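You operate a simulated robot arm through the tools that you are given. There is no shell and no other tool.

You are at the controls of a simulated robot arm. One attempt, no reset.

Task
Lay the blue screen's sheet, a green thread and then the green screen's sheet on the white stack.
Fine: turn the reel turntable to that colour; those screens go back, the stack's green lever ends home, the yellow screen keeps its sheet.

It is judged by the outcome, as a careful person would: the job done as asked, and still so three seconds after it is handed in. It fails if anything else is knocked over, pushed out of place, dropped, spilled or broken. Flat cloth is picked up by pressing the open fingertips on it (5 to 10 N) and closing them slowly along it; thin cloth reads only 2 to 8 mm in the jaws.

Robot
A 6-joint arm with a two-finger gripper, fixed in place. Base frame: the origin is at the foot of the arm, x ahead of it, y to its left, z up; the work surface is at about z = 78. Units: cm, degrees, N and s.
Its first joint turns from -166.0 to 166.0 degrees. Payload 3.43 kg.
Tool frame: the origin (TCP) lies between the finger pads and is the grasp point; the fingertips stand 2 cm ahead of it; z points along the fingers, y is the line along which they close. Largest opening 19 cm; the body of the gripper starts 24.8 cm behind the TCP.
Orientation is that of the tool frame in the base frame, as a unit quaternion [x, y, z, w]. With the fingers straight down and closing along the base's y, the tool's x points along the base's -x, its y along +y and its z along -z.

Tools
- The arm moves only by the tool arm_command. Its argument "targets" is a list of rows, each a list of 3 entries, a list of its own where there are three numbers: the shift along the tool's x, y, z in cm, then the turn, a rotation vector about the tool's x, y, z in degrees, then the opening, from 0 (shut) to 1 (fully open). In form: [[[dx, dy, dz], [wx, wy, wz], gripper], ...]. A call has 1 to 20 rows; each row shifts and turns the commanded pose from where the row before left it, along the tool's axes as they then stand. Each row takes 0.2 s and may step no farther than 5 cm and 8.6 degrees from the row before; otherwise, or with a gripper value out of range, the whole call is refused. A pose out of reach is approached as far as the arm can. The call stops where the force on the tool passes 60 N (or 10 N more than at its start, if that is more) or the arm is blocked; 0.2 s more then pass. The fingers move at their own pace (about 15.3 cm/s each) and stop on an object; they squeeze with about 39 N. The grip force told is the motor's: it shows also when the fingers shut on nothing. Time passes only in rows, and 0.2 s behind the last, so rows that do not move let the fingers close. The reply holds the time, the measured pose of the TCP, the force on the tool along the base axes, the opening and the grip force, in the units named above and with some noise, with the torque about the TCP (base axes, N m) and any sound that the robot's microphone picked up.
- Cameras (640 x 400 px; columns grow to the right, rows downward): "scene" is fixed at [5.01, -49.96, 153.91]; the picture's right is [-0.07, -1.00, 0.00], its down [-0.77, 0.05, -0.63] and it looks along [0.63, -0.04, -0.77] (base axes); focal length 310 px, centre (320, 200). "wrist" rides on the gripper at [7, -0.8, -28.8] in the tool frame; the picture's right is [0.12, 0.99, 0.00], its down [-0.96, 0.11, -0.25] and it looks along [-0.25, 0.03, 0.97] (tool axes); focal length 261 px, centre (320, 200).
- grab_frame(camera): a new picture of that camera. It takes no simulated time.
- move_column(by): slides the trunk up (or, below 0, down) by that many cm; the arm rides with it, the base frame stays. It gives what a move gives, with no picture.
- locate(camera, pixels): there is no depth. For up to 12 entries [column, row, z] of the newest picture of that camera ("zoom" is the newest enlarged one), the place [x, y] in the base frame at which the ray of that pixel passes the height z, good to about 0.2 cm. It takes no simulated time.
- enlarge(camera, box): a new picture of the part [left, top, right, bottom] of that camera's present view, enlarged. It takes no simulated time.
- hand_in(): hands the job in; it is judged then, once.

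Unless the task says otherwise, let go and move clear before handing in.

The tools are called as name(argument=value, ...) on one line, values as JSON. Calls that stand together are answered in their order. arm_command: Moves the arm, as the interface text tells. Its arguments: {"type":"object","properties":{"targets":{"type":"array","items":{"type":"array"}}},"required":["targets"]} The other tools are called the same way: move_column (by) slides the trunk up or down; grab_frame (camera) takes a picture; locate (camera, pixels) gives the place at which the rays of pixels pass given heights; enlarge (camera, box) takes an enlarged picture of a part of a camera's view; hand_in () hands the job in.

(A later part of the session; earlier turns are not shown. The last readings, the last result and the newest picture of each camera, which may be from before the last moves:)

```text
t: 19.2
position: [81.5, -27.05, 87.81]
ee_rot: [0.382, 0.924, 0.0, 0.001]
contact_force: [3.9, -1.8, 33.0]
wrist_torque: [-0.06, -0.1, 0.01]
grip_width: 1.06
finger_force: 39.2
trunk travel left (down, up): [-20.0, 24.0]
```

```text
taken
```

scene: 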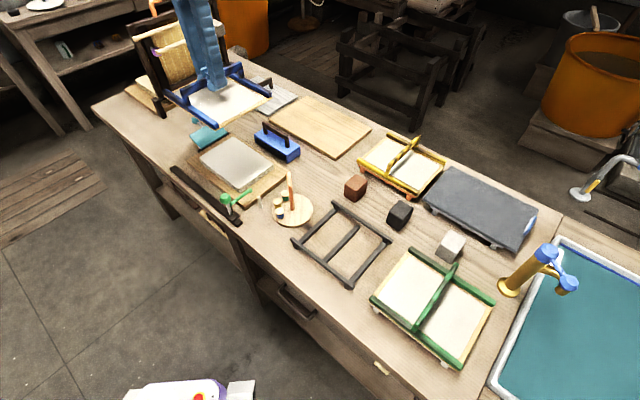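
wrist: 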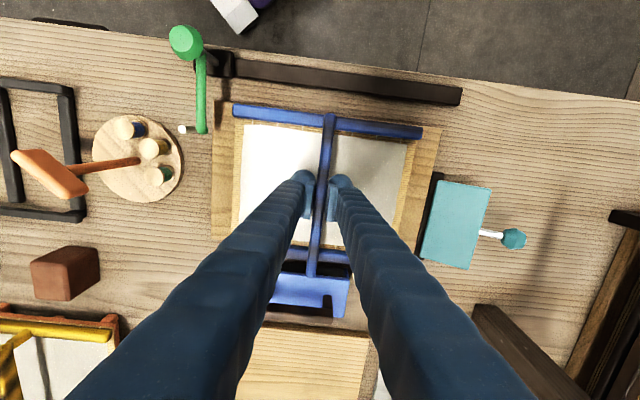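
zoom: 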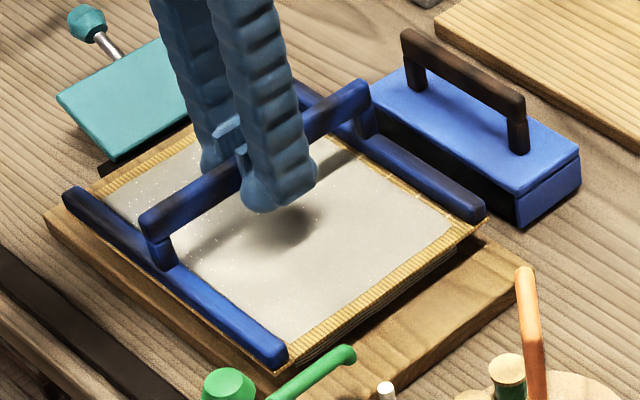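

The mat lies flat on the stack with 33 N of pressure. I'll ease off and lift a few centimetres to see whether the sheet transferred.

arm_command(targets=[[[0, 0, -0.4], [0, 0, 0], 0], [[0, 0, -0.5], [0, 0, 0], 0], [[0, 0, -1.0], [0, 0, 0], 0], [[0, 0, -1.5], [0, 0, 0], 0], [[0, 0, -2.5], [0, 0, 0], 0]])

enlarge(camera="scene", box=[180, 90, 300, 200])

grab_frame(camera="wrist")

```text
t: 20.4
position: [81.39, -26.98, 93.52]
ee_rot: [0.382, 0.924, -0.001, -0.001]
contact_force: [-1.6, -0.7, 0.2]
wrist_torque: [0.01, 0.0, -0.02]
grip_width: 1.01
finger_force: 38.5
trunk travel left (down, up): [-20.0, 24.0]
```

```text
3.64 times, centred on (240, 145) of scene
```

zoom: 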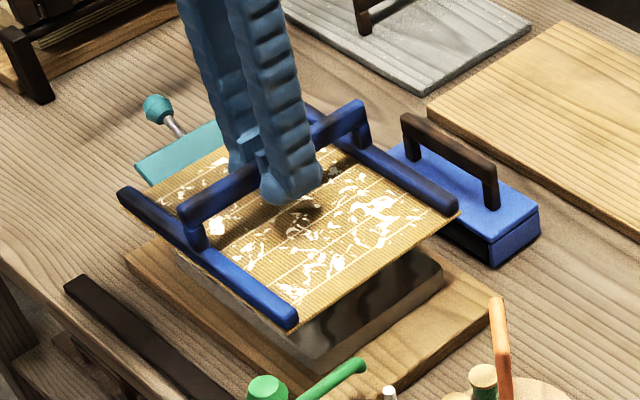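

```text
taken
```

wrist: 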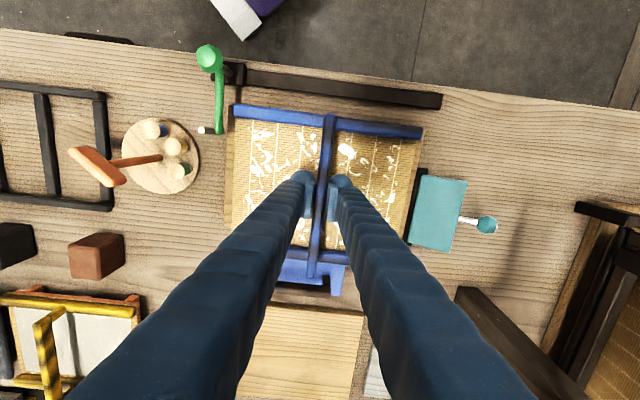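

The mat now shows bare bamboo with some white flecks, so the sheet has left it. I'll lift higher and move back towards the blue stand so I can inspect the stack.

arm_command(targets=[[[0, 0, -3.5], [0, 0, 0], 0], [[0, 0, -4.5], [0, 0, 0], 0], [[0, 0, -4.5], [0, 0, 0], 0], [[0, 0, -4.0], [0, 0, 0], 0], [[0, 0, -1.5], [0, 0, 0], 0]])

enlarge(camera="scene", box=[170, 60, 310, 205])

enlarge(camera="scene", box=[190, 130, 290, 200])

```text
t: 21.6
position: [81.33, -26.84, 111.37]
ee_rot: [0.382, 0.924, 0.0, 0.0]
contact_force: [0.0, -0.3, -1.1]
wrist_torque: [-0.01, -0.01, -0.01]
grip_width: 1.06
finger_force: 38.8
trunk travel left (down, up): [-20.0, 24.0]
```

```text
2.76 times, centred on (240, 132) of scene
```

zoom: 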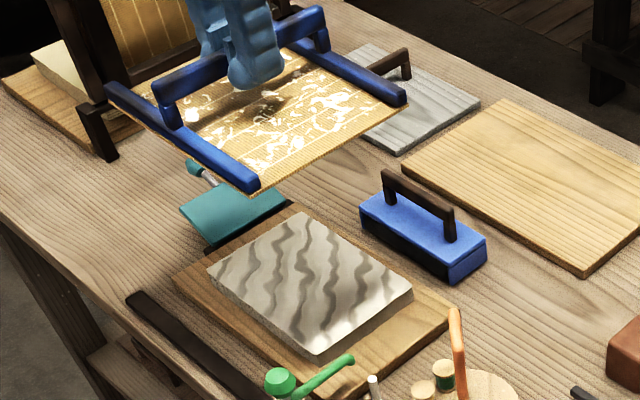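

```text
5.71 times, centred on (240, 165) of scene
```

zoom: 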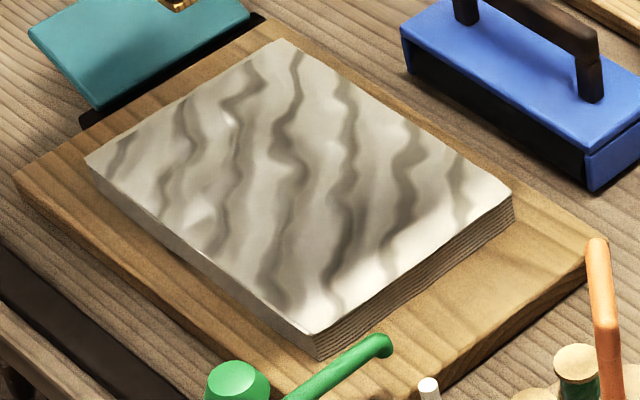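

The stack's top now shows dark wavy streaks, and the bare mat carries white scraps. I need to know whether this is just the look of a wet sheet or a bad transfer, so I'll zoom in on both.

enlarge(camera="scene", box=[195, 65, 275, 135])

enlarge(camera="scene", box=[215, 150, 275, 195])

grab_frame(camera="wrist")

enlarge(camera="wrist", box=[220, 95, 430, 265])

```text
5.71 times, centred on (235, 100) of scene
```

zoom: 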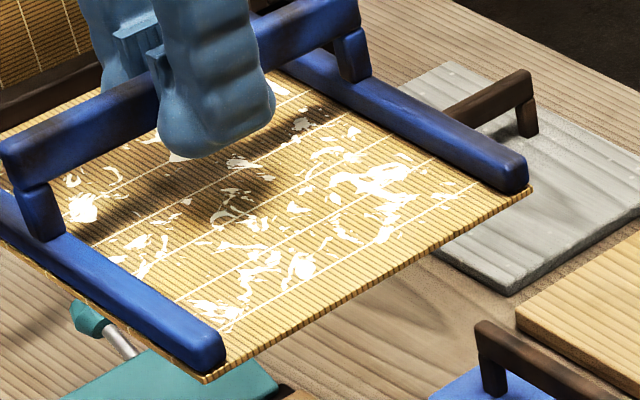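

```text
8.89 times, centred on (245, 172) of scene
```

zoom: 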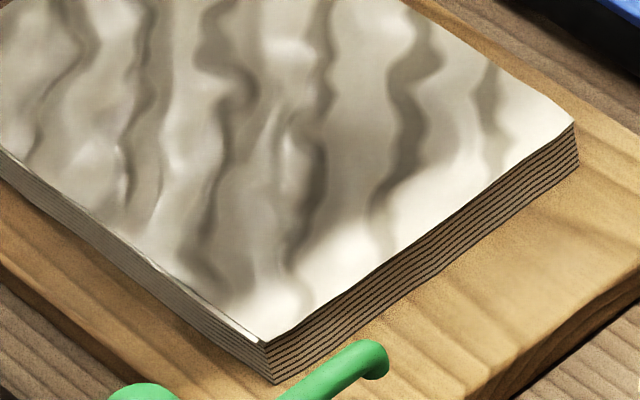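

```text
taken
```

wrist: 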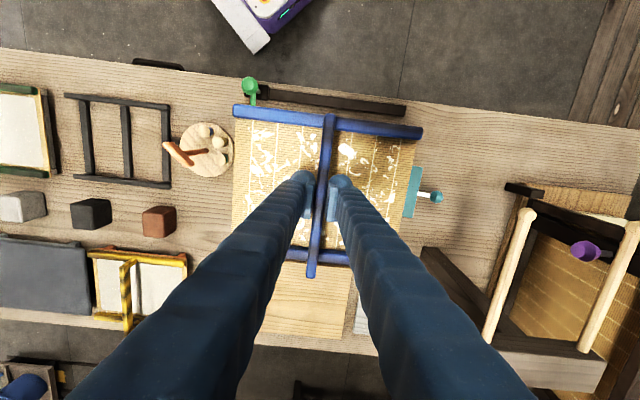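

```text
2.35 times, centred on (325, 180) of wrist
```

zoom: 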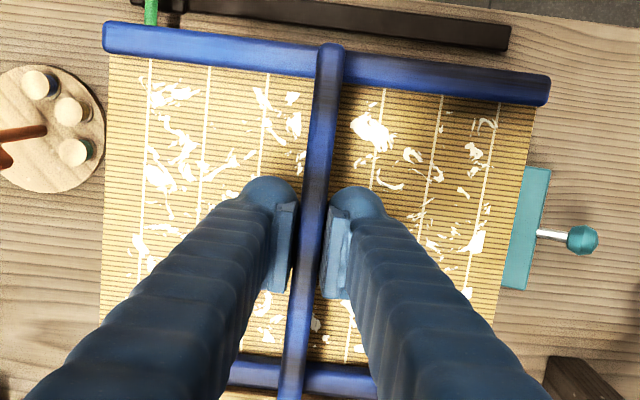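

The wavy creases on the stack and the pulp scraps on the mat suggest the flat-down press and straight lift trapped air and tore the sheet. That was my choice of technique, so the blue sheet may already be spoiled. I'll try to save it by rolling the same screen over it gently, edge first, peeling slowly from one edge, then looking again. First I'll tilt it in the air.

arm_command(targets=[[[0, 0, 0], [0, -3, 0], 0], [[0, 0, 0], [0, -3, 0], 0], [[0, 0, 0], [0, -3, 0], 0], [[0, 0, 0], [0, -3, 0], 0], [[0, 0, 0], [0, -3, 0], 0], [[0, 0, 0], [0, 0, 0], 0]])

enlarge(camera="scene", box=[170, 50, 310, 205])

```text
t: 23.0
position: [81.38, -26.91, 111.51]
ee_rot: [0.378, 0.916, -0.05, 0.121]
contact_force: [-0.3, 0.2, -1.4]
wrist_torque: [0.0, -0.01, -0.03]
grip_width: 1.04
finger_force: 38.9
trunk travel left (down, up): [-20.0, 24.0]
```

```text
2.58 times, centred on (240, 128) of scene
```

zoom: 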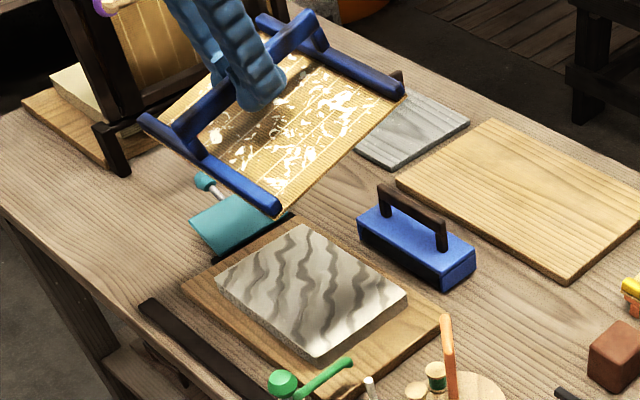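

The near edge tilts down as intended. I'll bring it down in this tilt to just above the stack's near edge.

arm_command(targets=[[[1.4, 0, 4.035], [0, 0, 0], 0], [[1.4, 0, 4.035], [0, 0, 0], 0], [[1.4, 0, 4.035], [0, 0, 0], 0], [[1.4, 0, 4.035], [0, 0, 0], 0], [[1.4, 0, 4.035], [0, 0, 0], 0], [[0, 0, 0], [0, 0, 0], 0]])

enlarge(camera="scene", box=[170, 80, 310, 205])

```text
t: 24.4
position: [80.47, -25.89, 90.08]
ee_rot: [0.38, 0.916, -0.05, 0.121]
contact_force: [-0.6, -0.4, -0.1]
wrist_torque: [0.03, 0.06, -0.05]
grip_width: 1.07
finger_force: 39.0
trunk travel left (down, up): [-20.0, 24.0]
```

```text
3.20 times, centred on (240, 142) of scene
```

zoom: 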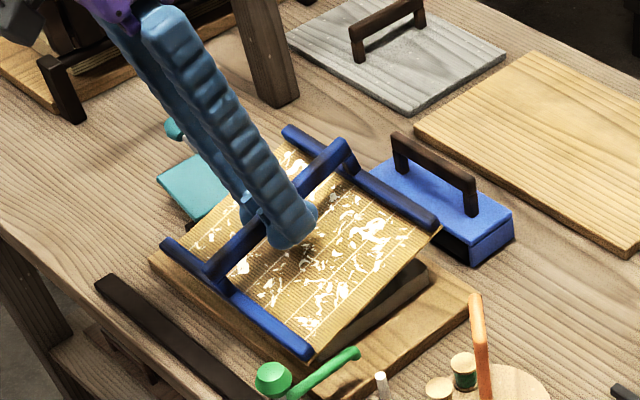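

The screen is tilted 15° about 0.5 cm above the near edge. I'll touch the near edge down and roll slowly to flat.

arm_command(targets=[[[0.07, 0, 0.25], [0, 0, 0], 0], [[0.06, 0, 0.22], [0, 0, 0], 0], [[0, 0, 0], [0, 0, 0], 0]])

```text
t: 25.2
position: [80.26, -25.89, 89.67]
ee_rot: [0.378, 0.916, -0.05, 0.122]
contact_force: [-0.1, 0.9, 0.7]
wrist_torque: [0.09, 0.1, -0.01]
grip_width: 1.03
finger_force: 38.5
trunk travel left (down, up): [-20.0, 24.0]
```

The near edge is just touching (+0.7 N with a small torque). Now I'll roll slowly down to flat.

arm_command(targets=[[[-0.122, 0, 0.193], [0, 1.5, 0], 0], [[-0.122, 0, 0.193], [0, 1.5, 0], 0], [[-0.122, 0, 0.193], [0, 1.5, 0], 0], [[-0.122, 0, 0.193], [0, 1.5, 0], 0], [[-0.122, 0, 0.193], [0, 1.5, 0], 0], [[-0.122, 0, 0.193], [0, 1.5, 0], 0], [[-0.122, 0, 0.193], [0, 1.5, 0], 0], [[-0.122, 0, 0.193], [0, 1.5, 0], 0], [[-0.122, 0, 0.193], [0, 1.5, 0], 0], [[-0.122, 0, 0.193], [0, 1.5, 0], 0], [[0, 0, 0], [0, 0, 0], 0]])

enlarge(camera="scene", box=[180, 100, 300, 200])

```text
t: 27.6
position: [81.26, -26.82, 87.98]
ee_rot: [0.382, 0.924, 0.001, -0.001]
contact_force: [-0.2, 0.1, 0.8]
wrist_torque: [-0.08, -0.06, -0.02]
grip_width: 1.07
finger_force: 38.8
trunk travel left (down, up): [-20.0, 24.0]
```

```text
4.00 times, centred on (240, 150) of scene
```

zoom: 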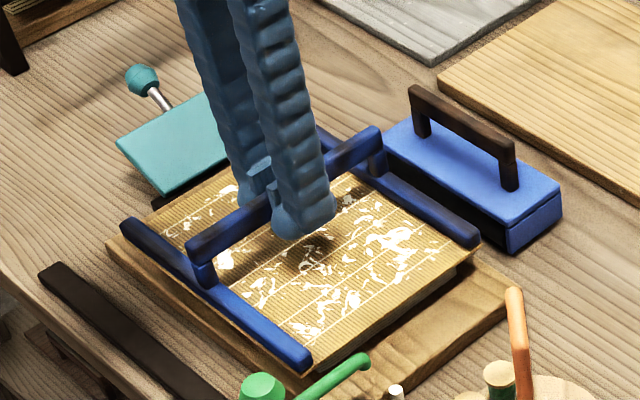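

It's flat on the stack with a light touch. I'll press to roughly 10–15 N and hold.

arm_command(targets=[[[0, 0, 0.06], [0, 0, 0], 0], [[0, 0, 0.05], [0, 0, 0], 0], [[0, 0, 0], [0, 0, 0], 0], [[0, 0, 0], [0, 0, 0], 0], [[0, 0, 0], [0, 0, 0], 0], [[0, 0, 0], [0, 0, 0], 0], [[0, 0, 0], [0, 0, 0], 0]])

```text
t: 29.2
position: [81.4, -26.88, 88.01]
ee_rot: [0.382, 0.924, 0.0, 0.0]
contact_force: [-0.6, 2.6, 8.9]
wrist_torque: [0.1, 0.08, 0.0]
grip_width: 1.07
finger_force: 39.1
trunk travel left (down, up): [-20.0, 24.0]
```

It holds at about 10 N. Now I'll peel slowly, raising the near edge first and pivoting about the far edge.

arm_command(targets=[[[-0.1, 0, -0.17], [0, 1.2, 0], 0], [[-0.1, 0, -0.16], [0, 1.2, 0], 0], [[-0.1, 0, -0.16], [0, 1.2, 0], 0], [[-0.1, 0, -0.16], [0, 1.2, 0], 0], [[-0.1, 0, -0.16], [0, 1.2, 0], 0], [[-0.1, 0, -0.16], [0, 1.2, 0], 0], [[-0.1, 0, -0.16], [0, 1.2, 0], 0], [[-0.1, 0, -0.16], [0, 1.2, 0], 0], [[-0.1, 0, -0.16], [0, 1.2, 0], 0], [[-0.1, 0, -0.16], [0, 1.2, 0], 0], [[-0.1, 0, -0.16], [0, 1.2, 0], 0], [[0, 0, 0], [0, 0, 0], 0]])

enlarge(camera="scene", box=[180, 100, 300, 200])

```text
t: 31.8
position: [82.35, -27.88, 89.6]
ee_rot: [0.38, 0.918, 0.044, -0.106]
contact_force: [4.0, -2.3, 8.9]
wrist_torque: [-0.7, -0.7, -0.02]
grip_width: 1.08
finger_force: 38.9
trunk travel left (down, up): [-20.0, 24.0]
```

```text
4.00 times, centred on (240, 150) of scene
```

zoom: 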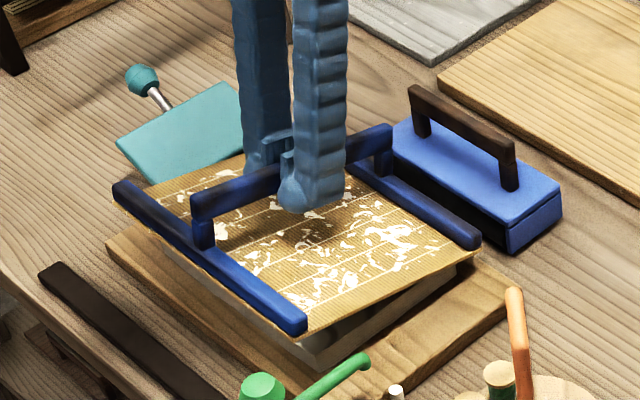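

The near edge is up and the far edge still rests at about 9 N, with the scraps still on the mat. I'll lift straight up slowly and look at the stack.

arm_command(targets=[[[0.03, 0, -0.12], [0, 0, 0], 0], [[0.05, 0, -0.2], [0, 0, 0], 0], [[0.1, 0, -0.4], [0, 0, 0], 0], [[0.23, 0, -0.97], [0, 0, 0], 0], [[0.46, 0, -1.95], [0, 0, 0], 0], [[0.8, 0, -3.4], [0, 0, 0], 0], [[1.0, 0, -4.3], [0, 0, 0], 0], [[1.0, 0, -4.3], [0, 0, 0], 0], [[1.0, 0, -4.3], [0, 0, 0], 0], [[0.6, 0, -2.4], [0, 0, 0], 0]])

enlarge(camera="scene", box=[170, 60, 310, 205])

enlarge(camera="scene", box=[190, 130, 290, 200])

```text
t: 34.0
position: [82.24, -27.63, 112.28]
ee_rot: [0.381, 0.918, 0.044, -0.107]
contact_force: [-0.3, 0.1, -0.1]
wrist_torque: [-0.05, -0.01, 0.02]
grip_width: 1.07
finger_force: 39.1
trunk travel left (down, up): [-20.0, 24.0]
```

```text
2.76 times, centred on (240, 132) of scene
```

zoom: 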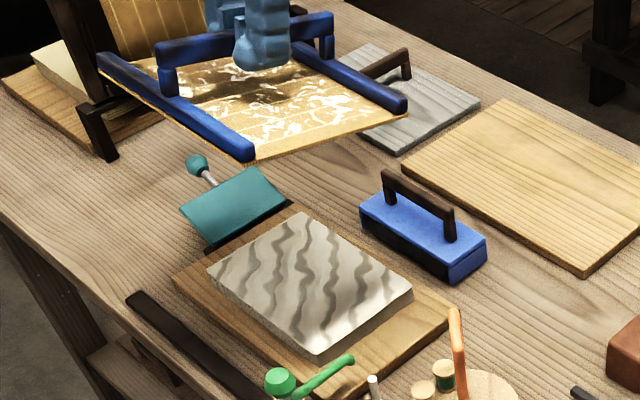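

```text
5.71 times, centred on (240, 165) of scene
```

zoom: 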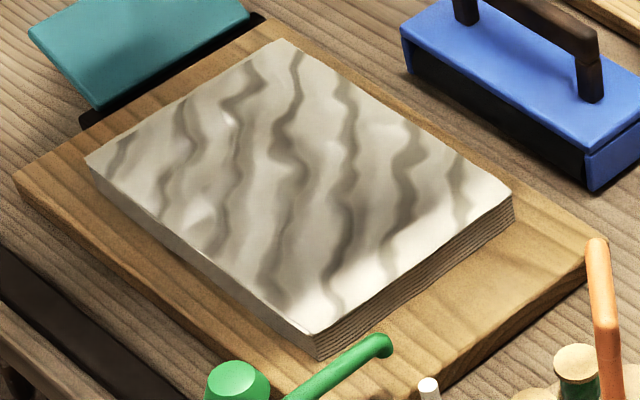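

Nothing changed: the creases and scraps remain, so that sheet's condition is set, and I'll say so at the end. I'll put the blue screen back, do the rest of the job with more care, and roll the green sheet on edge first. First I'll level the screen and carry it back towards its stand.

arm_command(targets=[[[0, 0, 0], [0, -3.3, 0], 0], [[0, 0, 0], [0, -3.3, 0], 0], [[0, 0, 0], [0, -3.3, 0], 0], [[0, 0, 0], [0, -3.3, 0], 0], [[1.05, 0, 0], [0, 0, 0], 0], [[0, 0, 0], [0, 0, 0], 0]])

arm_command(targets=[[[0, -2.5, 0], [0, 0, 0], 0], [[0, -4.2, 0], [0, 0, 0], 0], [[0, -4.5, 0], [0, 0, 0], 0], [[0, -4.5, 0], [0, 0, 0], 0], [[0, -4.5, 0], [0, 0, 0], 0], [[0, -4.5, 0], [0, 0, 0], 0], [[0, -4.5, 0], [0, 0, 0], 0], [[0, -4.5, 0], [0, 0, 0], 0], [[0, -4.5, 0], [0, 0, 0], 0], [[0, -4.2, 0], [0, 0, 0], 0], [[0, -2.4, 0], [0, 0, 0], 0], [[0, 0, 0], [0, 0, 0], 0], [[0, 0, 0], [0, 0, 0], 0]])

grab_frame(camera="scene")

grab_frame(camera="wrist")

```text
t: 35.4
position: [81.5, -27.12, 112.35]
ee_rot: [0.382, 0.924, 0.0, 0.001]
contact_force: [-0.4, 0.4, -1.6]
wrist_torque: [-0.01, -0.02, -0.01]
grip_width: 1.06
finger_force: 39.2
trunk travel left (down, up): [-20.0, 24.0]
```

```text
t: 38.2
position: [49.74, -58.93, 112.59]
ee_rot: [0.382, 0.924, -0.001, 0.001]
contact_force: [0.6, 0.6, -1.1]
wrist_torque: [-0.03, -0.01, 0.02]
grip_width: 1.05
finger_force: 38.4
trunk travel left (down, up): [-20.0, 24.0]
```

```text
taken
```

scene: 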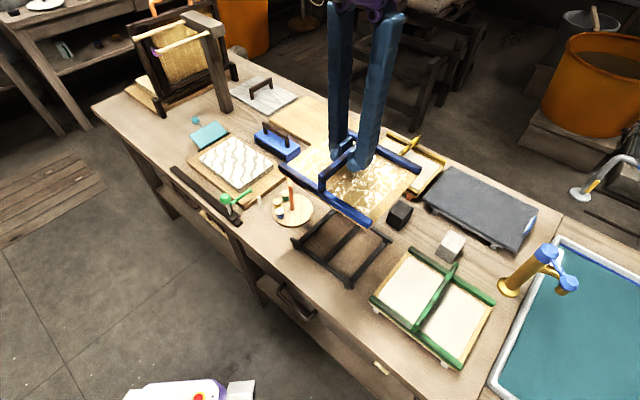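

```text
taken
```

wrist: 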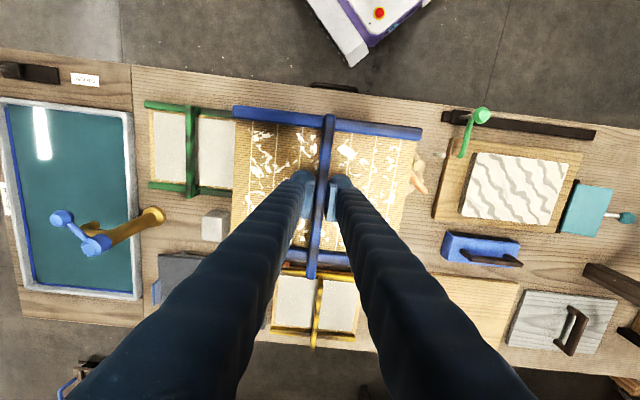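

The screen is back over its stand to within 2 mm, at (49.74,-58.93) against the pick-up point (49.72,-58.76). I'll lower it until just above the stand, then check.

arm_command(targets=[[[0.08, 0.1, 2.5], [0, 0, 0], 0], [[0, 0, 4.5], [0, 0, 0], 0], [[0, 0, 4.5], [0, 0, 0], 0], [[0, 0, 4.5], [0, 0, 0], 0], [[0, 0, 4.0], [0, 0, 0], 0], [[0, 0, 2.5], [0, 0, 0], 0], [[0, 0, 1.5], [0, 0, 0], 0], [[0, 0, 0], [0, 0, 0], 0]])

enlarge(camera="scene", box=[275, 180, 405, 295])

grab_frame(camera="wrist")

```text
t: 40.0
position: [49.66, -58.64, 88.36]
ee_rot: [0.383, 0.924, 0.0, 0.0]
contact_force: [-0.3, 0.4, -0.9]
wrist_torque: [0.05, -0.03, 0.05]
grip_width: 1.09
finger_force: 39.1
trunk travel left (down, up): [-20.0, 24.0]
```

```text
3.48 times, centred on (340, 238) of scene
```

zoom: 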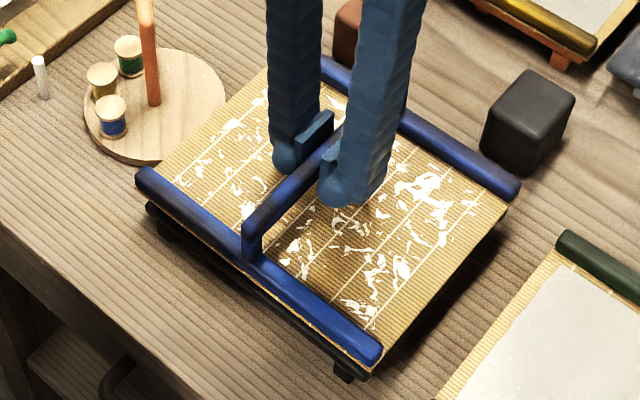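

```text
taken
```

wrist: 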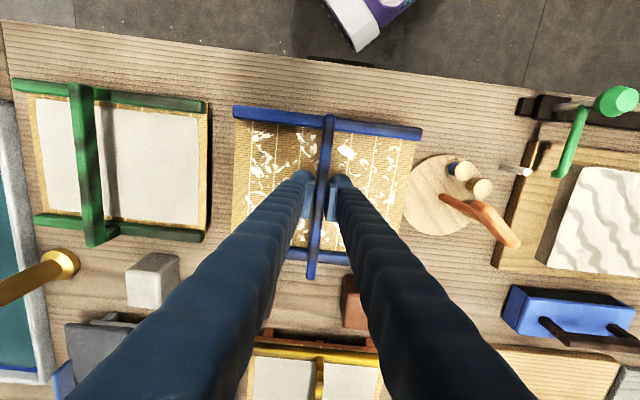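

The screen hovers squarely about 1.5 cm above its black stand. I'll lower it in small steps until it rests there.

arm_command(targets=[[[0, 0, 0.7], [0, 0, 0], 0], [[0, 0, 0.5], [0, 0, 0], 0], [[0, 0, 0.3], [0, 0, 0], 0], [[0, 0, 0], [0, 0, 0], 0]])

enlarge(camera="scene", box=[275, 180, 405, 295])

```text
t: 41.0
position: [49.82, -58.67, 86.96]
ee_rot: [0.381, 0.924, 0.0, -0.001]
contact_force: [0.0, -0.1, -0.9]
wrist_torque: [0.03, 0.01, -0.01]
grip_width: 1.06
finger_force: 39.0
trunk travel left (down, up): [-20.0, 24.0]
```

```text
3.48 times, centred on (340, 238) of scene
```

zoom: 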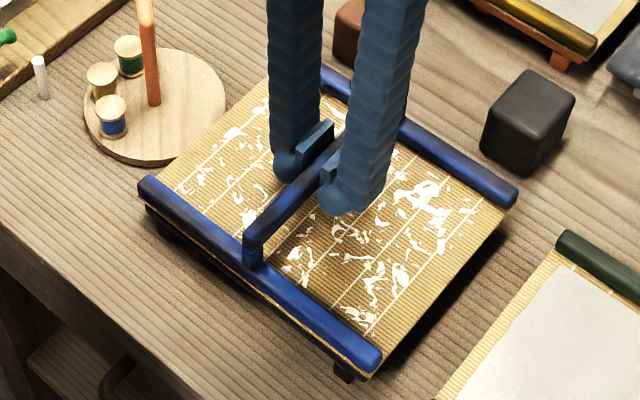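

There's a slight gap left and the force shows only the weight. I'll go two more small steps down.

arm_command(targets=[[[0, 0, 0.2], [0, 0, 0], 0], [[0, 0, 0], [0, 0, 0], 0]])

arm_command(targets=[[[0, 0, 0.12], [0, 0, 0], 0], [[0, 0, 0], [0, 0, 0], 0]])

```text
t: 41.6
position: [49.9, -58.67, 86.92]
ee_rot: [0.381, 0.924, 0.001, -0.001]
contact_force: [0.2, -0.5, -0.7]
wrist_torque: [0.0, -0.02, 0.01]
grip_width: 1.08
finger_force: 38.5
trunk travel left (down, up): [-20.0, 24.0]
```

```text
t: 42.2
position: [49.91, -58.63, 86.75]
ee_rot: [0.382, 0.924, 0.0, 0.0]
contact_force: [-0.7, -1.4, 3.0]
wrist_torque: [0.23, 0.25, 0.0]
grip_width: 1.03
finger_force: 39.0
trunk travel left (down, up): [-20.0, 24.0]
```

The screen touches its stand at 3 N, near rail first. I'll open the fingers and rise clear.

arm_command(targets=[[[0, 0, 0], [0, 0, 0], 0.1], [[0, 0, 0], [0, 0, 0], 0.2], [[0, 0, 0], [0, 0, 0], 0.35], [[0, 0, 0], [0, 0, 0], 0.35]])

enlarge(camera="scene", box=[275, 180, 405, 295])

```text
t: 43.2
position: [49.87, -58.69, 86.8]
ee_rot: [0.382, 0.924, 0.0, 0.0]
contact_force: [-0.3, 0.8, 0.1]
wrist_torque: [-0.02, -0.01, 0.04]
grip_width: 6.66
finger_force: 0.1
trunk travel left (down, up): [-20.0, 24.0]
```

```text
3.48 times, centred on (340, 238) of scene
```

zoom: 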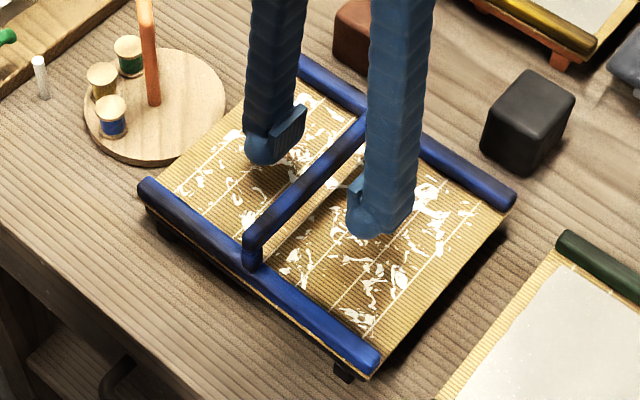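

The blue screen rests on its stand, released. I'll rise straight up and then move over the turntable to study its crank and spools.

arm_command(targets=[[[0, 0, -2], [0, 0, 0], 0.35], [[0, 0, -4], [0, 0, 0], 0.35], [[0, 0, -4.5], [0, 0, 0], 0.35], [[0, 0, -4.5], [0, 0, 0], 0.35], [[0, 0, -4.5], [0, 0, 0], 0.35], [[0, 0, -3], [0, 0, 0], 0.35], [[0, 4.5, 0], [0, 0, 0], 0.6], [[0, 4.5, 0], [0, 0, 0], 0.9], [[0, 4.5, 0], [0, 0, 0], 1], [[0, 4.3, 0], [0, 0, 0], 1], [[0, 0, 0], [0, 0, 0], 1]])

grab_frame(camera="wrist")

enlarge(camera="wrist", box=[230, 80, 410, 230])

enlarge(camera="scene", box=[275, 180, 405, 295])

```text
t: 45.6
position: [62.29, -46.02, 109.46]
ee_rot: [0.383, 0.924, 0.0, 0.0]
contact_force: [-0.2, 0.0, 0.7]
wrist_torque: [-0.13, 0.03, 0.0]
grip_width: 19.0
finger_force: 0.0
trunk travel left (down, up): [-20.0, 24.0]
```

```text
taken
```

wrist: 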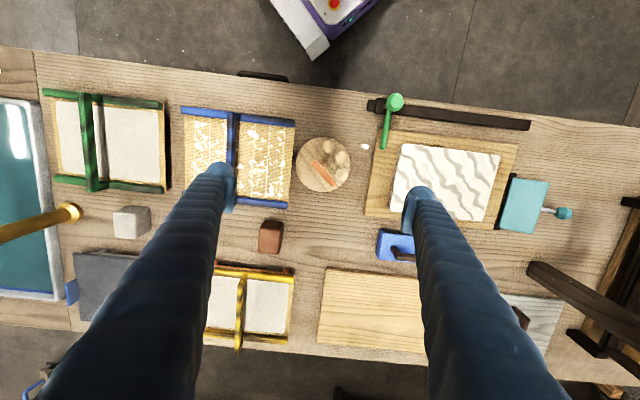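

```text
2.67 times, centred on (320, 155) of wrist
```

zoom: 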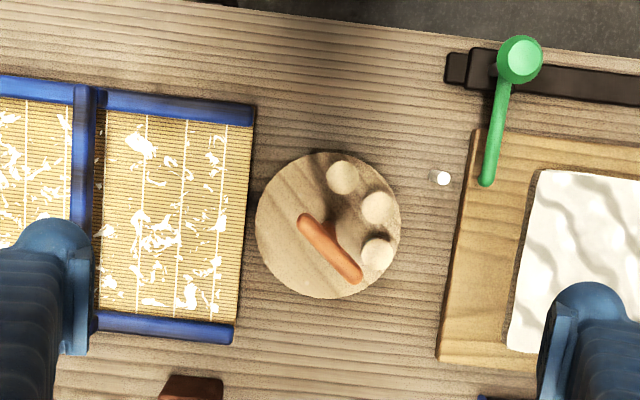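

```text
3.48 times, centred on (340, 238) of scene
```

zoom: 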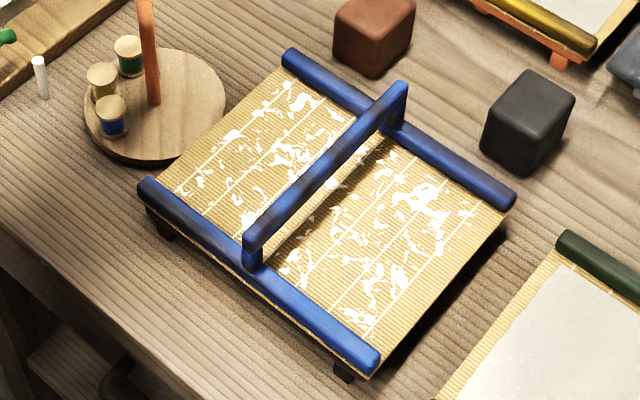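

The blue screen sits back on its stand as before. The crank now shows clearly as a T-bar on a central post, running from zoom (303,218) to (353,277). I'll triangulate it along with the spools and the pin.

locate(camera="wrist", pixels=[[313.6, 161.7, 88], [313.6, 161.7, 92], [332.4, 183.8, 88], [332.4, 183.8, 92], [322.8, 164.5, 79.5], [328.4, 146.4, 83], [341.3, 157.8, 83], [341.3, 175.2, 83], [365.3, 146.6, 83.5], [381.4, 149, 84], [395, 102, 88]])

enlarge(camera="scene", box=[265, 165, 325, 230])

enlarge(camera="wrist", box=[285, 125, 365, 205])

```text
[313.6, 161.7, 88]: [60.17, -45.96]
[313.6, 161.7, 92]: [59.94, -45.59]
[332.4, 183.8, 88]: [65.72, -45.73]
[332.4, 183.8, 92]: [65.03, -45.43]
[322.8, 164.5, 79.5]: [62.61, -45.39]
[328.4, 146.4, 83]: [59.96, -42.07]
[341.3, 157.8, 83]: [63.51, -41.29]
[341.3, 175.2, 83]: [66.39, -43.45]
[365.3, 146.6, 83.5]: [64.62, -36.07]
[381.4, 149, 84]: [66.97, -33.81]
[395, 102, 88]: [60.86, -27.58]
```

```text
6.15 times, centred on (295, 198) of scene
```

zoom: 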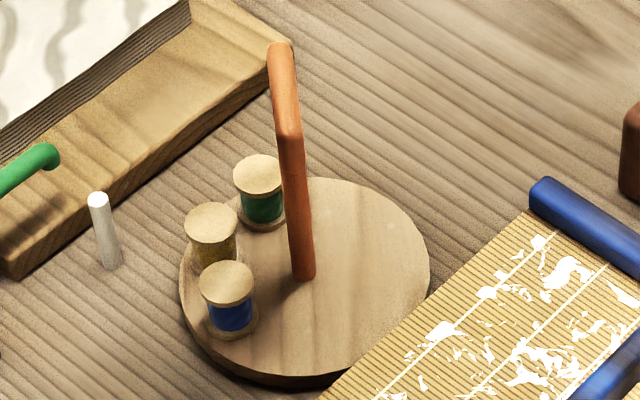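

```text
5.00 times, centred on (325, 165) of wrist
```

zoom: 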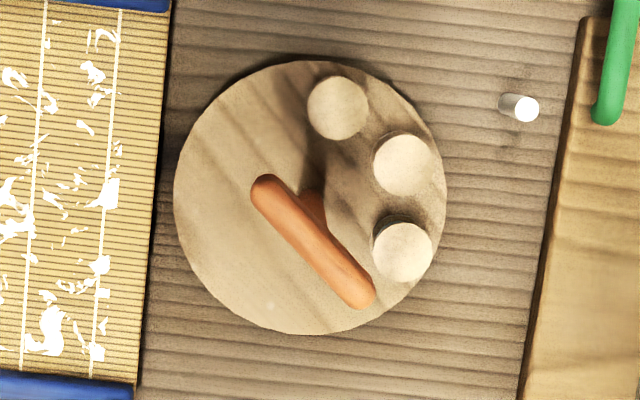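

The T-bar lies along base x, from (59.9,-45.6) to (65.0,-45.4) at z ≈ 92, over the axis at (62.45,-45.5). Seen from the axis, yellow (76°) faces the pin (77°) now, with green at 27.5° and blue at 126°. The disc therefore needs to turn about +49° counter-clockwise. I'll yaw the gripper so that it closes along y, and narrow it.

arm_command(targets=[[[0, 0, 0], [0, 0, -7.8], 0.7], [[0, 0, 0], [0, 0, -7.8], 0.5], [[0, 0, 0], [0, 0, -7.8], 0.35], [[0, 0, 0], [0, 0, -7.8], 0.35], [[0, 0, 0], [0, 0, -7.8], 0.35], [[0, 0, 0], [0, 0, -7.7], 0.35], [[0, 0, 0], [0, 0, 0], 0.35]])

grab_frame(camera="wrist")

enlarge(camera="wrist", box=[270, 140, 370, 230])

```text
t: 47.2
position: [62.34, -46.01, 109.27]
ee_rot: [-0.015, 1.0, 0.0, 0.0]
contact_force: [-0.2, 0.4, -0.7]
wrist_torque: [-0.02, 0.0, 0.0]
grip_width: 6.63
finger_force: 0.0
trunk travel left (down, up): [-20.0, 24.0]
```

```text
taken
```

wrist: 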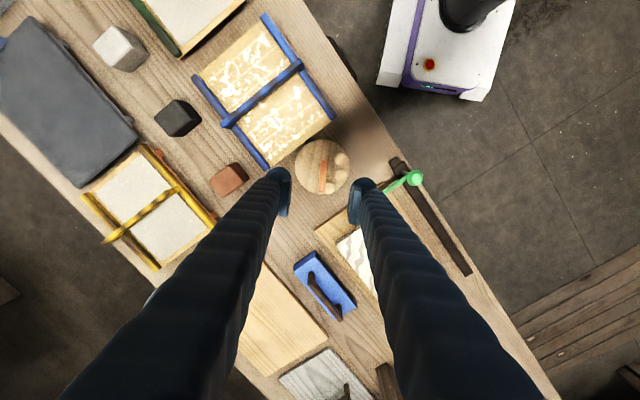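

```text
4.44 times, centred on (320, 185) of wrist
```

zoom: 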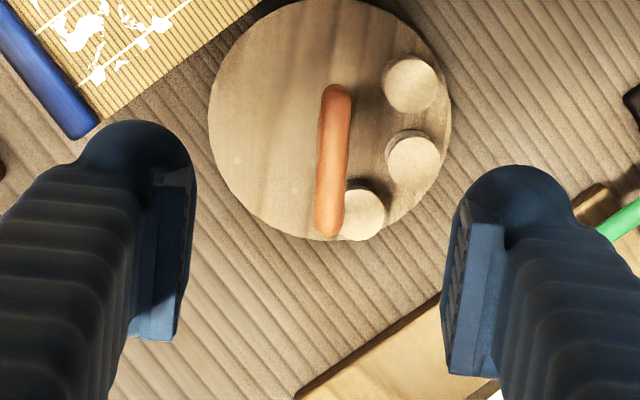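

locate(camera="zoom", pixels=[[337, 87, 92.3], [329, 232, 92.3], [333, 160, 92.3], [330, 118, 79.5]])

```text
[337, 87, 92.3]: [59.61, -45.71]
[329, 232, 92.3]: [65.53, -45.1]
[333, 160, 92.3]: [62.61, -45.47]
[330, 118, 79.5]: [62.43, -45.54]
```

The bar's centre is (62.57,-45.4), angled about 4–6° from base x, with its top near z 92.5. I'll correct the yaw by 3°, centre over it and descend to straddle it at z ≈ 92.

arm_command(targets=[[[-0.18, 0.55, 0], [0, 0, -3], 0.35], [[0, 0, 4.5], [0, 0, 0], 0.35], [[0, 0, 4.5], [0, 0, 0], 0.35], [[0, 0, 4.0], [0, 0, 0], 0.35], [[0, 0, 2.5], [0, 0, 0], 0.35], [[0, 0, 1.7], [0, 0, 0], 0.35], [[0, 0, 0], [0, 0, 0], 0.35]])

enlarge(camera="scene", box=[245, 150, 335, 230])

enlarge(camera="wrist", box=[250, 110, 390, 230])

```text
t: 48.8
position: [62.55, -45.65, 92.0]
ee_rot: [-0.041, 0.999, 0.0, 0.001]
contact_force: [0.1, -0.1, 0.5]
wrist_torque: [0.03, 0.03, -0.01]
grip_width: 6.66
finger_force: 0.0
trunk travel left (down, up): [-20.0, 24.0]
```

```text
5.00 times, centred on (290, 190) of scene
```

zoom: 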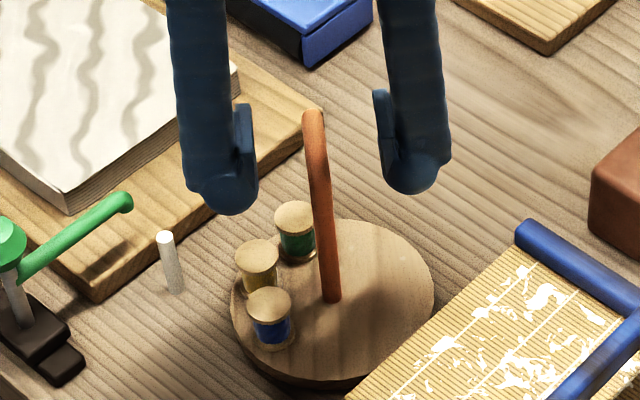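

```text
3.33 times, centred on (320, 170) of wrist
```

zoom: 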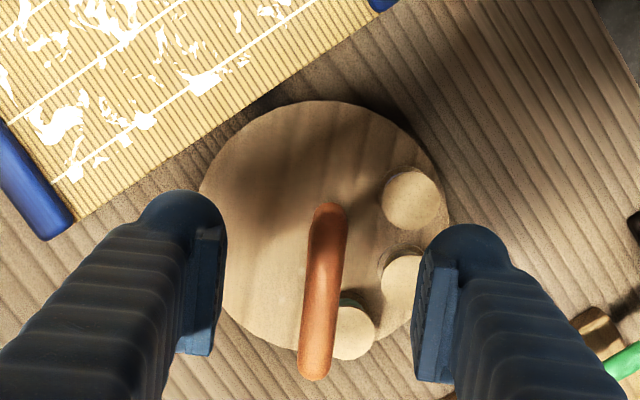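

The fingers straddle the bar evenly, with the bar at zoom x ≈ 322 between the pads at 225 and 415. I'll close.

arm_command(targets=[[[0, 0, 0], [0, 0, 0], 0.2], [[0, 0, 0], [0, 0, 0], 0.1], [[0, 0, 0], [0, 0, 0], 0], [[0, 0, 0], [0, 0, 0], 0]])

enlarge(camera="scene", box=[245, 150, 335, 230])

```text
t: 49.8
position: [62.62, -45.55, 91.92]
ee_rot: [-0.042, 0.999, 0.0, -0.001]
contact_force: [0.7, 6.4, -2.6]
wrist_torque: [0.06, -0.09, 0.0]
grip_width: 1.08
finger_force: 44.6
trunk travel left (down, up): [-20.0, 24.0]
```

```text
5.00 times, centred on (290, 190) of scene
```

zoom: 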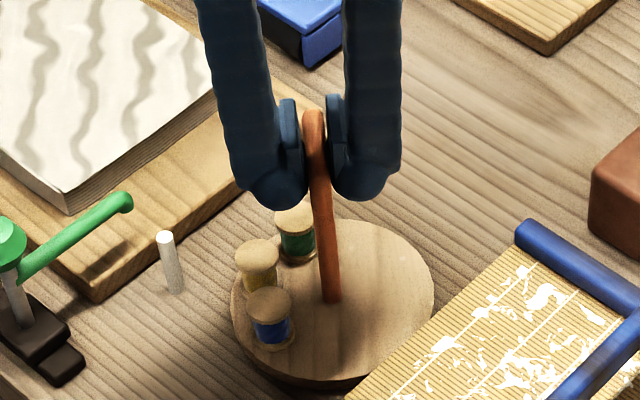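

The T-bar is held at 1.08 cm with a small 6 N side load. I'll ease that load and begin turning counter-clockwise, which is tool z negative.

arm_command(targets=[[[0, 0.05, 0], [0, 0, -2], 0], [[0, 0, 0], [0, 0, -4], 0], [[0, 0, 0], [0, 0, -4], 0], [[0, 0, 0], [0, 0, -4], 0], [[0, 0, 0], [0, 0, 0], 0]])

enlarge(camera="scene", box=[245, 150, 335, 230])

```text
t: 51.0
position: [62.63, -45.61, 92.08]
ee_rot: [-0.163, 0.987, 0.0, -0.001]
contact_force: [3.2, -0.2, -1.6]
wrist_torque: [0.01, -0.04, 0.0]
grip_width: 1.1
finger_force: 44.6
trunk travel left (down, up): [-20.0, 24.0]
```

```text
5.00 times, centred on (290, 190) of scene
```

zoom: 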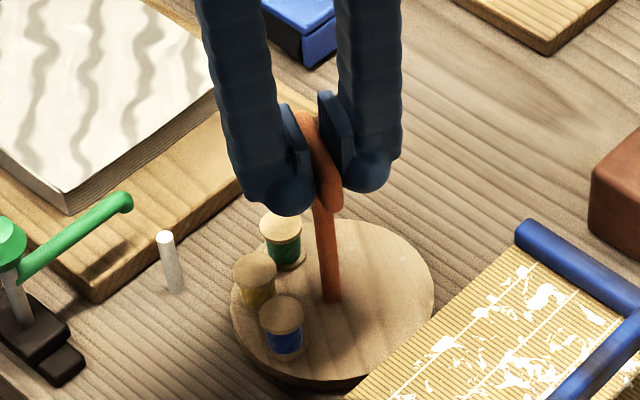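

The disc turns with the grip, about 14° so far, and green is moving towards the pin. I'll continue in small rows.

arm_command(targets=[[[0, 0, 0], [0, 0, -4], 0], [[0, 0, 0], [0, 0, -4], 0], [[0, 0, 0], [0, 0, -4], 0], [[0, 0, 0], [0, 0, -4], 0], [[0, 0, 0], [0, 0, -4], 0], [[0, 0, 0], [0, 0, -4], 0], [[0, 0, 0], [0, 0, -4], 0], [[0, 0, 0], [0, 0, 0], 0]])

enlarge(camera="scene", box=[245, 150, 335, 230])

grab_frame(camera="wrist")

```text
t: 52.8
position: [62.6, -45.49, 91.97]
ee_rot: [-0.397, 0.918, 0.0, 0.0]
contact_force: [-0.5, -12.4, 0.4]
wrist_torque: [-0.35, 0.19, 0.02]
grip_width: 1.08
finger_force: 44.3
trunk travel left (down, up): [-20.0, 24.0]
```

```text
5.00 times, centred on (290, 190) of scene
```

zoom: 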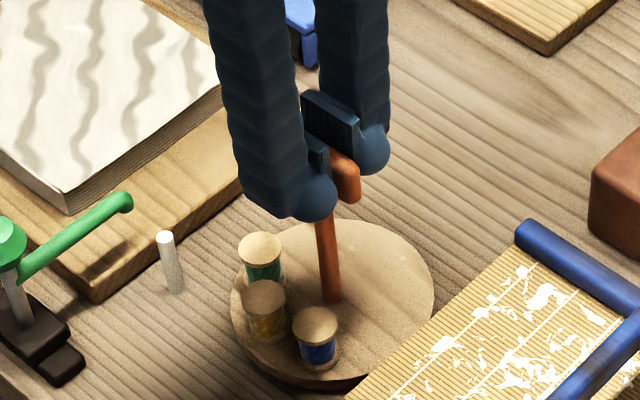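

```text
taken
```

wrist: 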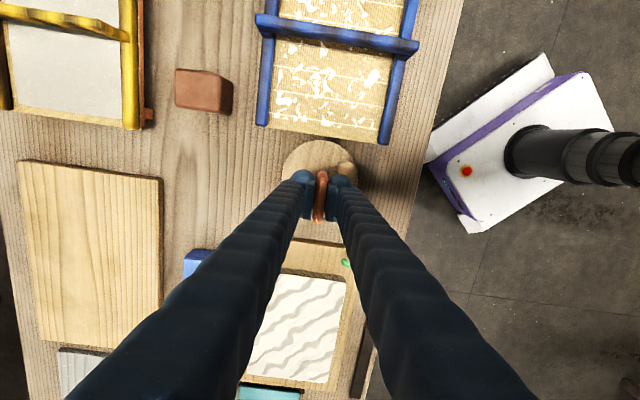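

About 42° is done and green is nearly where yellow was, with a 12 N side load on the tool. I'll measure green's bearing before finishing.

enlarge(camera="scene", box=[250, 180, 320, 230])

locate(camera="scene", pixels=[[278, 199, 83], [277.3, 200.5, 83], [278.6, 208.8, 83], [289, 214.7, 83]])

```text
8.00 times, centred on (285, 205) of scene
```

zoom: 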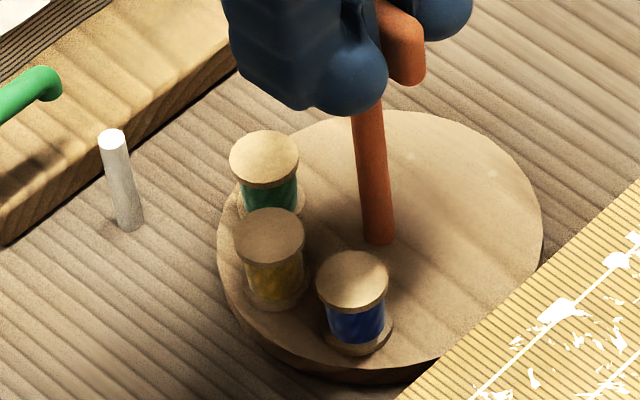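

```text
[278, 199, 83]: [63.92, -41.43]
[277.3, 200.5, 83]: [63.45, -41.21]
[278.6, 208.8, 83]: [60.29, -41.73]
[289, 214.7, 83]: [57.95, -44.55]
```

Green now bears about 70–72° against the pin's 77°. I'll turn the last 6°, relieving the side load slightly.

arm_command(targets=[[[0.05, -0.05, 0], [0, 0, -2], 0], [[0, 0, 0], [0, 0, -2], 0], [[0, 0, 0], [0, 0, -2], 0], [[0, 0, 0], [0, 0, 0], 0], [[0, 0, 0], [0, 0, 0], 0]])

enlarge(camera="scene", box=[250, 180, 320, 230])

```text
t: 54.0
position: [62.62, -45.65, 91.93]
ee_rot: [-0.445, 0.896, 0.001, 0.001]
contact_force: [-0.7, -8.0, 4.3]
wrist_torque: [-0.02, 0.0, 0.05]
grip_width: 1.1
finger_force: 44.6
trunk travel left (down, up): [-20.0, 24.0]
```

```text
8.00 times, centred on (285, 205) of scene
```

zoom: 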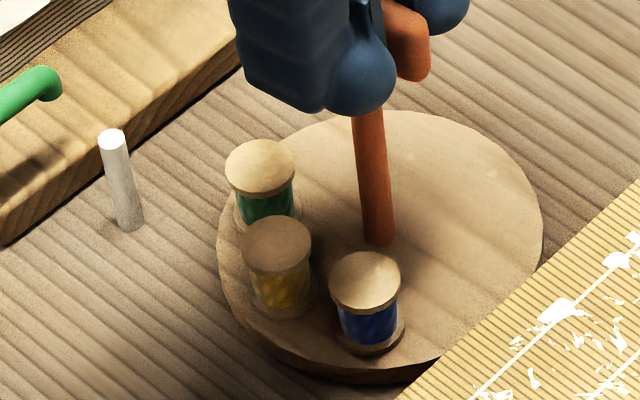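

Green's spool top at zoom (260,167) is now within a degree or two of the spot yellow first held, facing the pin. I'll add a final 1°, then release and rise.

arm_command(targets=[[[0, 0, 0], [0, 0, -1], 0], [[0, 0, 0], [0, 0, 0], 0], [[0, 0, 0], [0, 0, 0], 0.08], [[0, 0, 0], [0, 0, 0], 0.2], [[0, 0, 0], [0, 0, 0], 0.35], [[0, 0, 0], [0, 0, 0], 0.35]])

arm_command(targets=[[[0, 0, -2], [0, 0, 0], 0.35], [[0, 0, -4], [0, 0, 0], 0.35], [[0, 0, -4.5], [0, 0, 0], 0.35], [[0, 0, -4.5], [0, 0, 0], 0.35], [[0, 0, -4], [0, 0, 0], 0.35]])

enlarge(camera="scene", box=[220, 165, 320, 230])

grab_frame(camera="wrist")

```text
t: 55.4
position: [62.64, -45.5, 92.12]
ee_rot: [-0.453, 0.891, 0.0, 0.0]
contact_force: [-0.2, 0.6, -0.1]
wrist_torque: [0.0, 0.01, 0.02]
grip_width: 6.64
finger_force: 0.0
trunk travel left (down, up): [-20.0, 24.0]
```

```text
t: 56.6
position: [62.62, -45.34, 111.24]
ee_rot: [-0.453, 0.892, 0.001, 0.0]
contact_force: [-0.3, -0.6, 0.1]
wrist_torque: [0.0, 0.0, 0.0]
grip_width: 6.65
finger_force: 0.0
trunk travel left (down, up): [-20.0, 24.0]
```

```text
6.15 times, centred on (270, 198) of scene
```

zoom: 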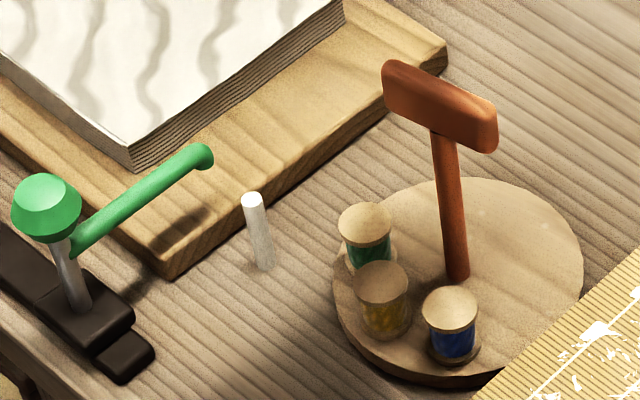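

```text
taken
```

wrist: 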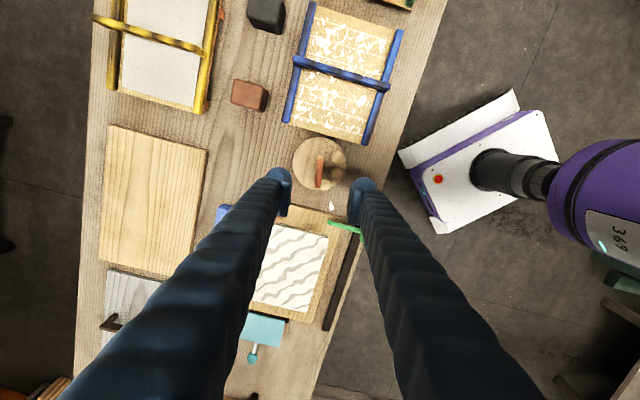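

The turntable is released and green is at the pin, as seen at zoom (365,235). I'll verify the spool bearings from above.

enlarge(camera="wrist", box=[280, 125, 370, 225])

```text
4.00 times, centred on (325, 175) of wrist
```

zoom: 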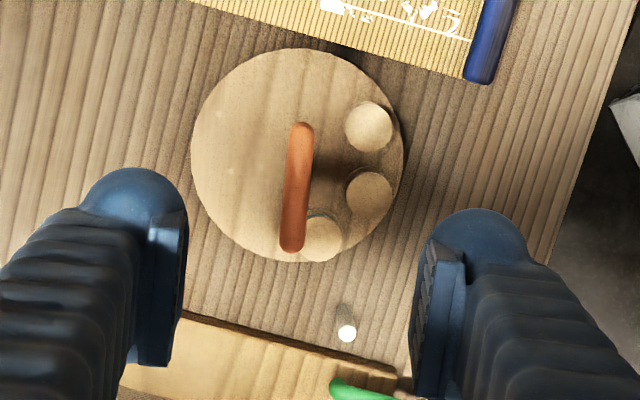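

locate(camera="zoom", pixels=[[322, 238, 83], [369, 195, 83], [368, 126, 83], [297, 155, 79.5], [346, 333, 83.8]])

```text
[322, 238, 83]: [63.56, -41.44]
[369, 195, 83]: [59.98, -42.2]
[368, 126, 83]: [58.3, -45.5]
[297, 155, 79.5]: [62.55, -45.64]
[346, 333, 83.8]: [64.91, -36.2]
```

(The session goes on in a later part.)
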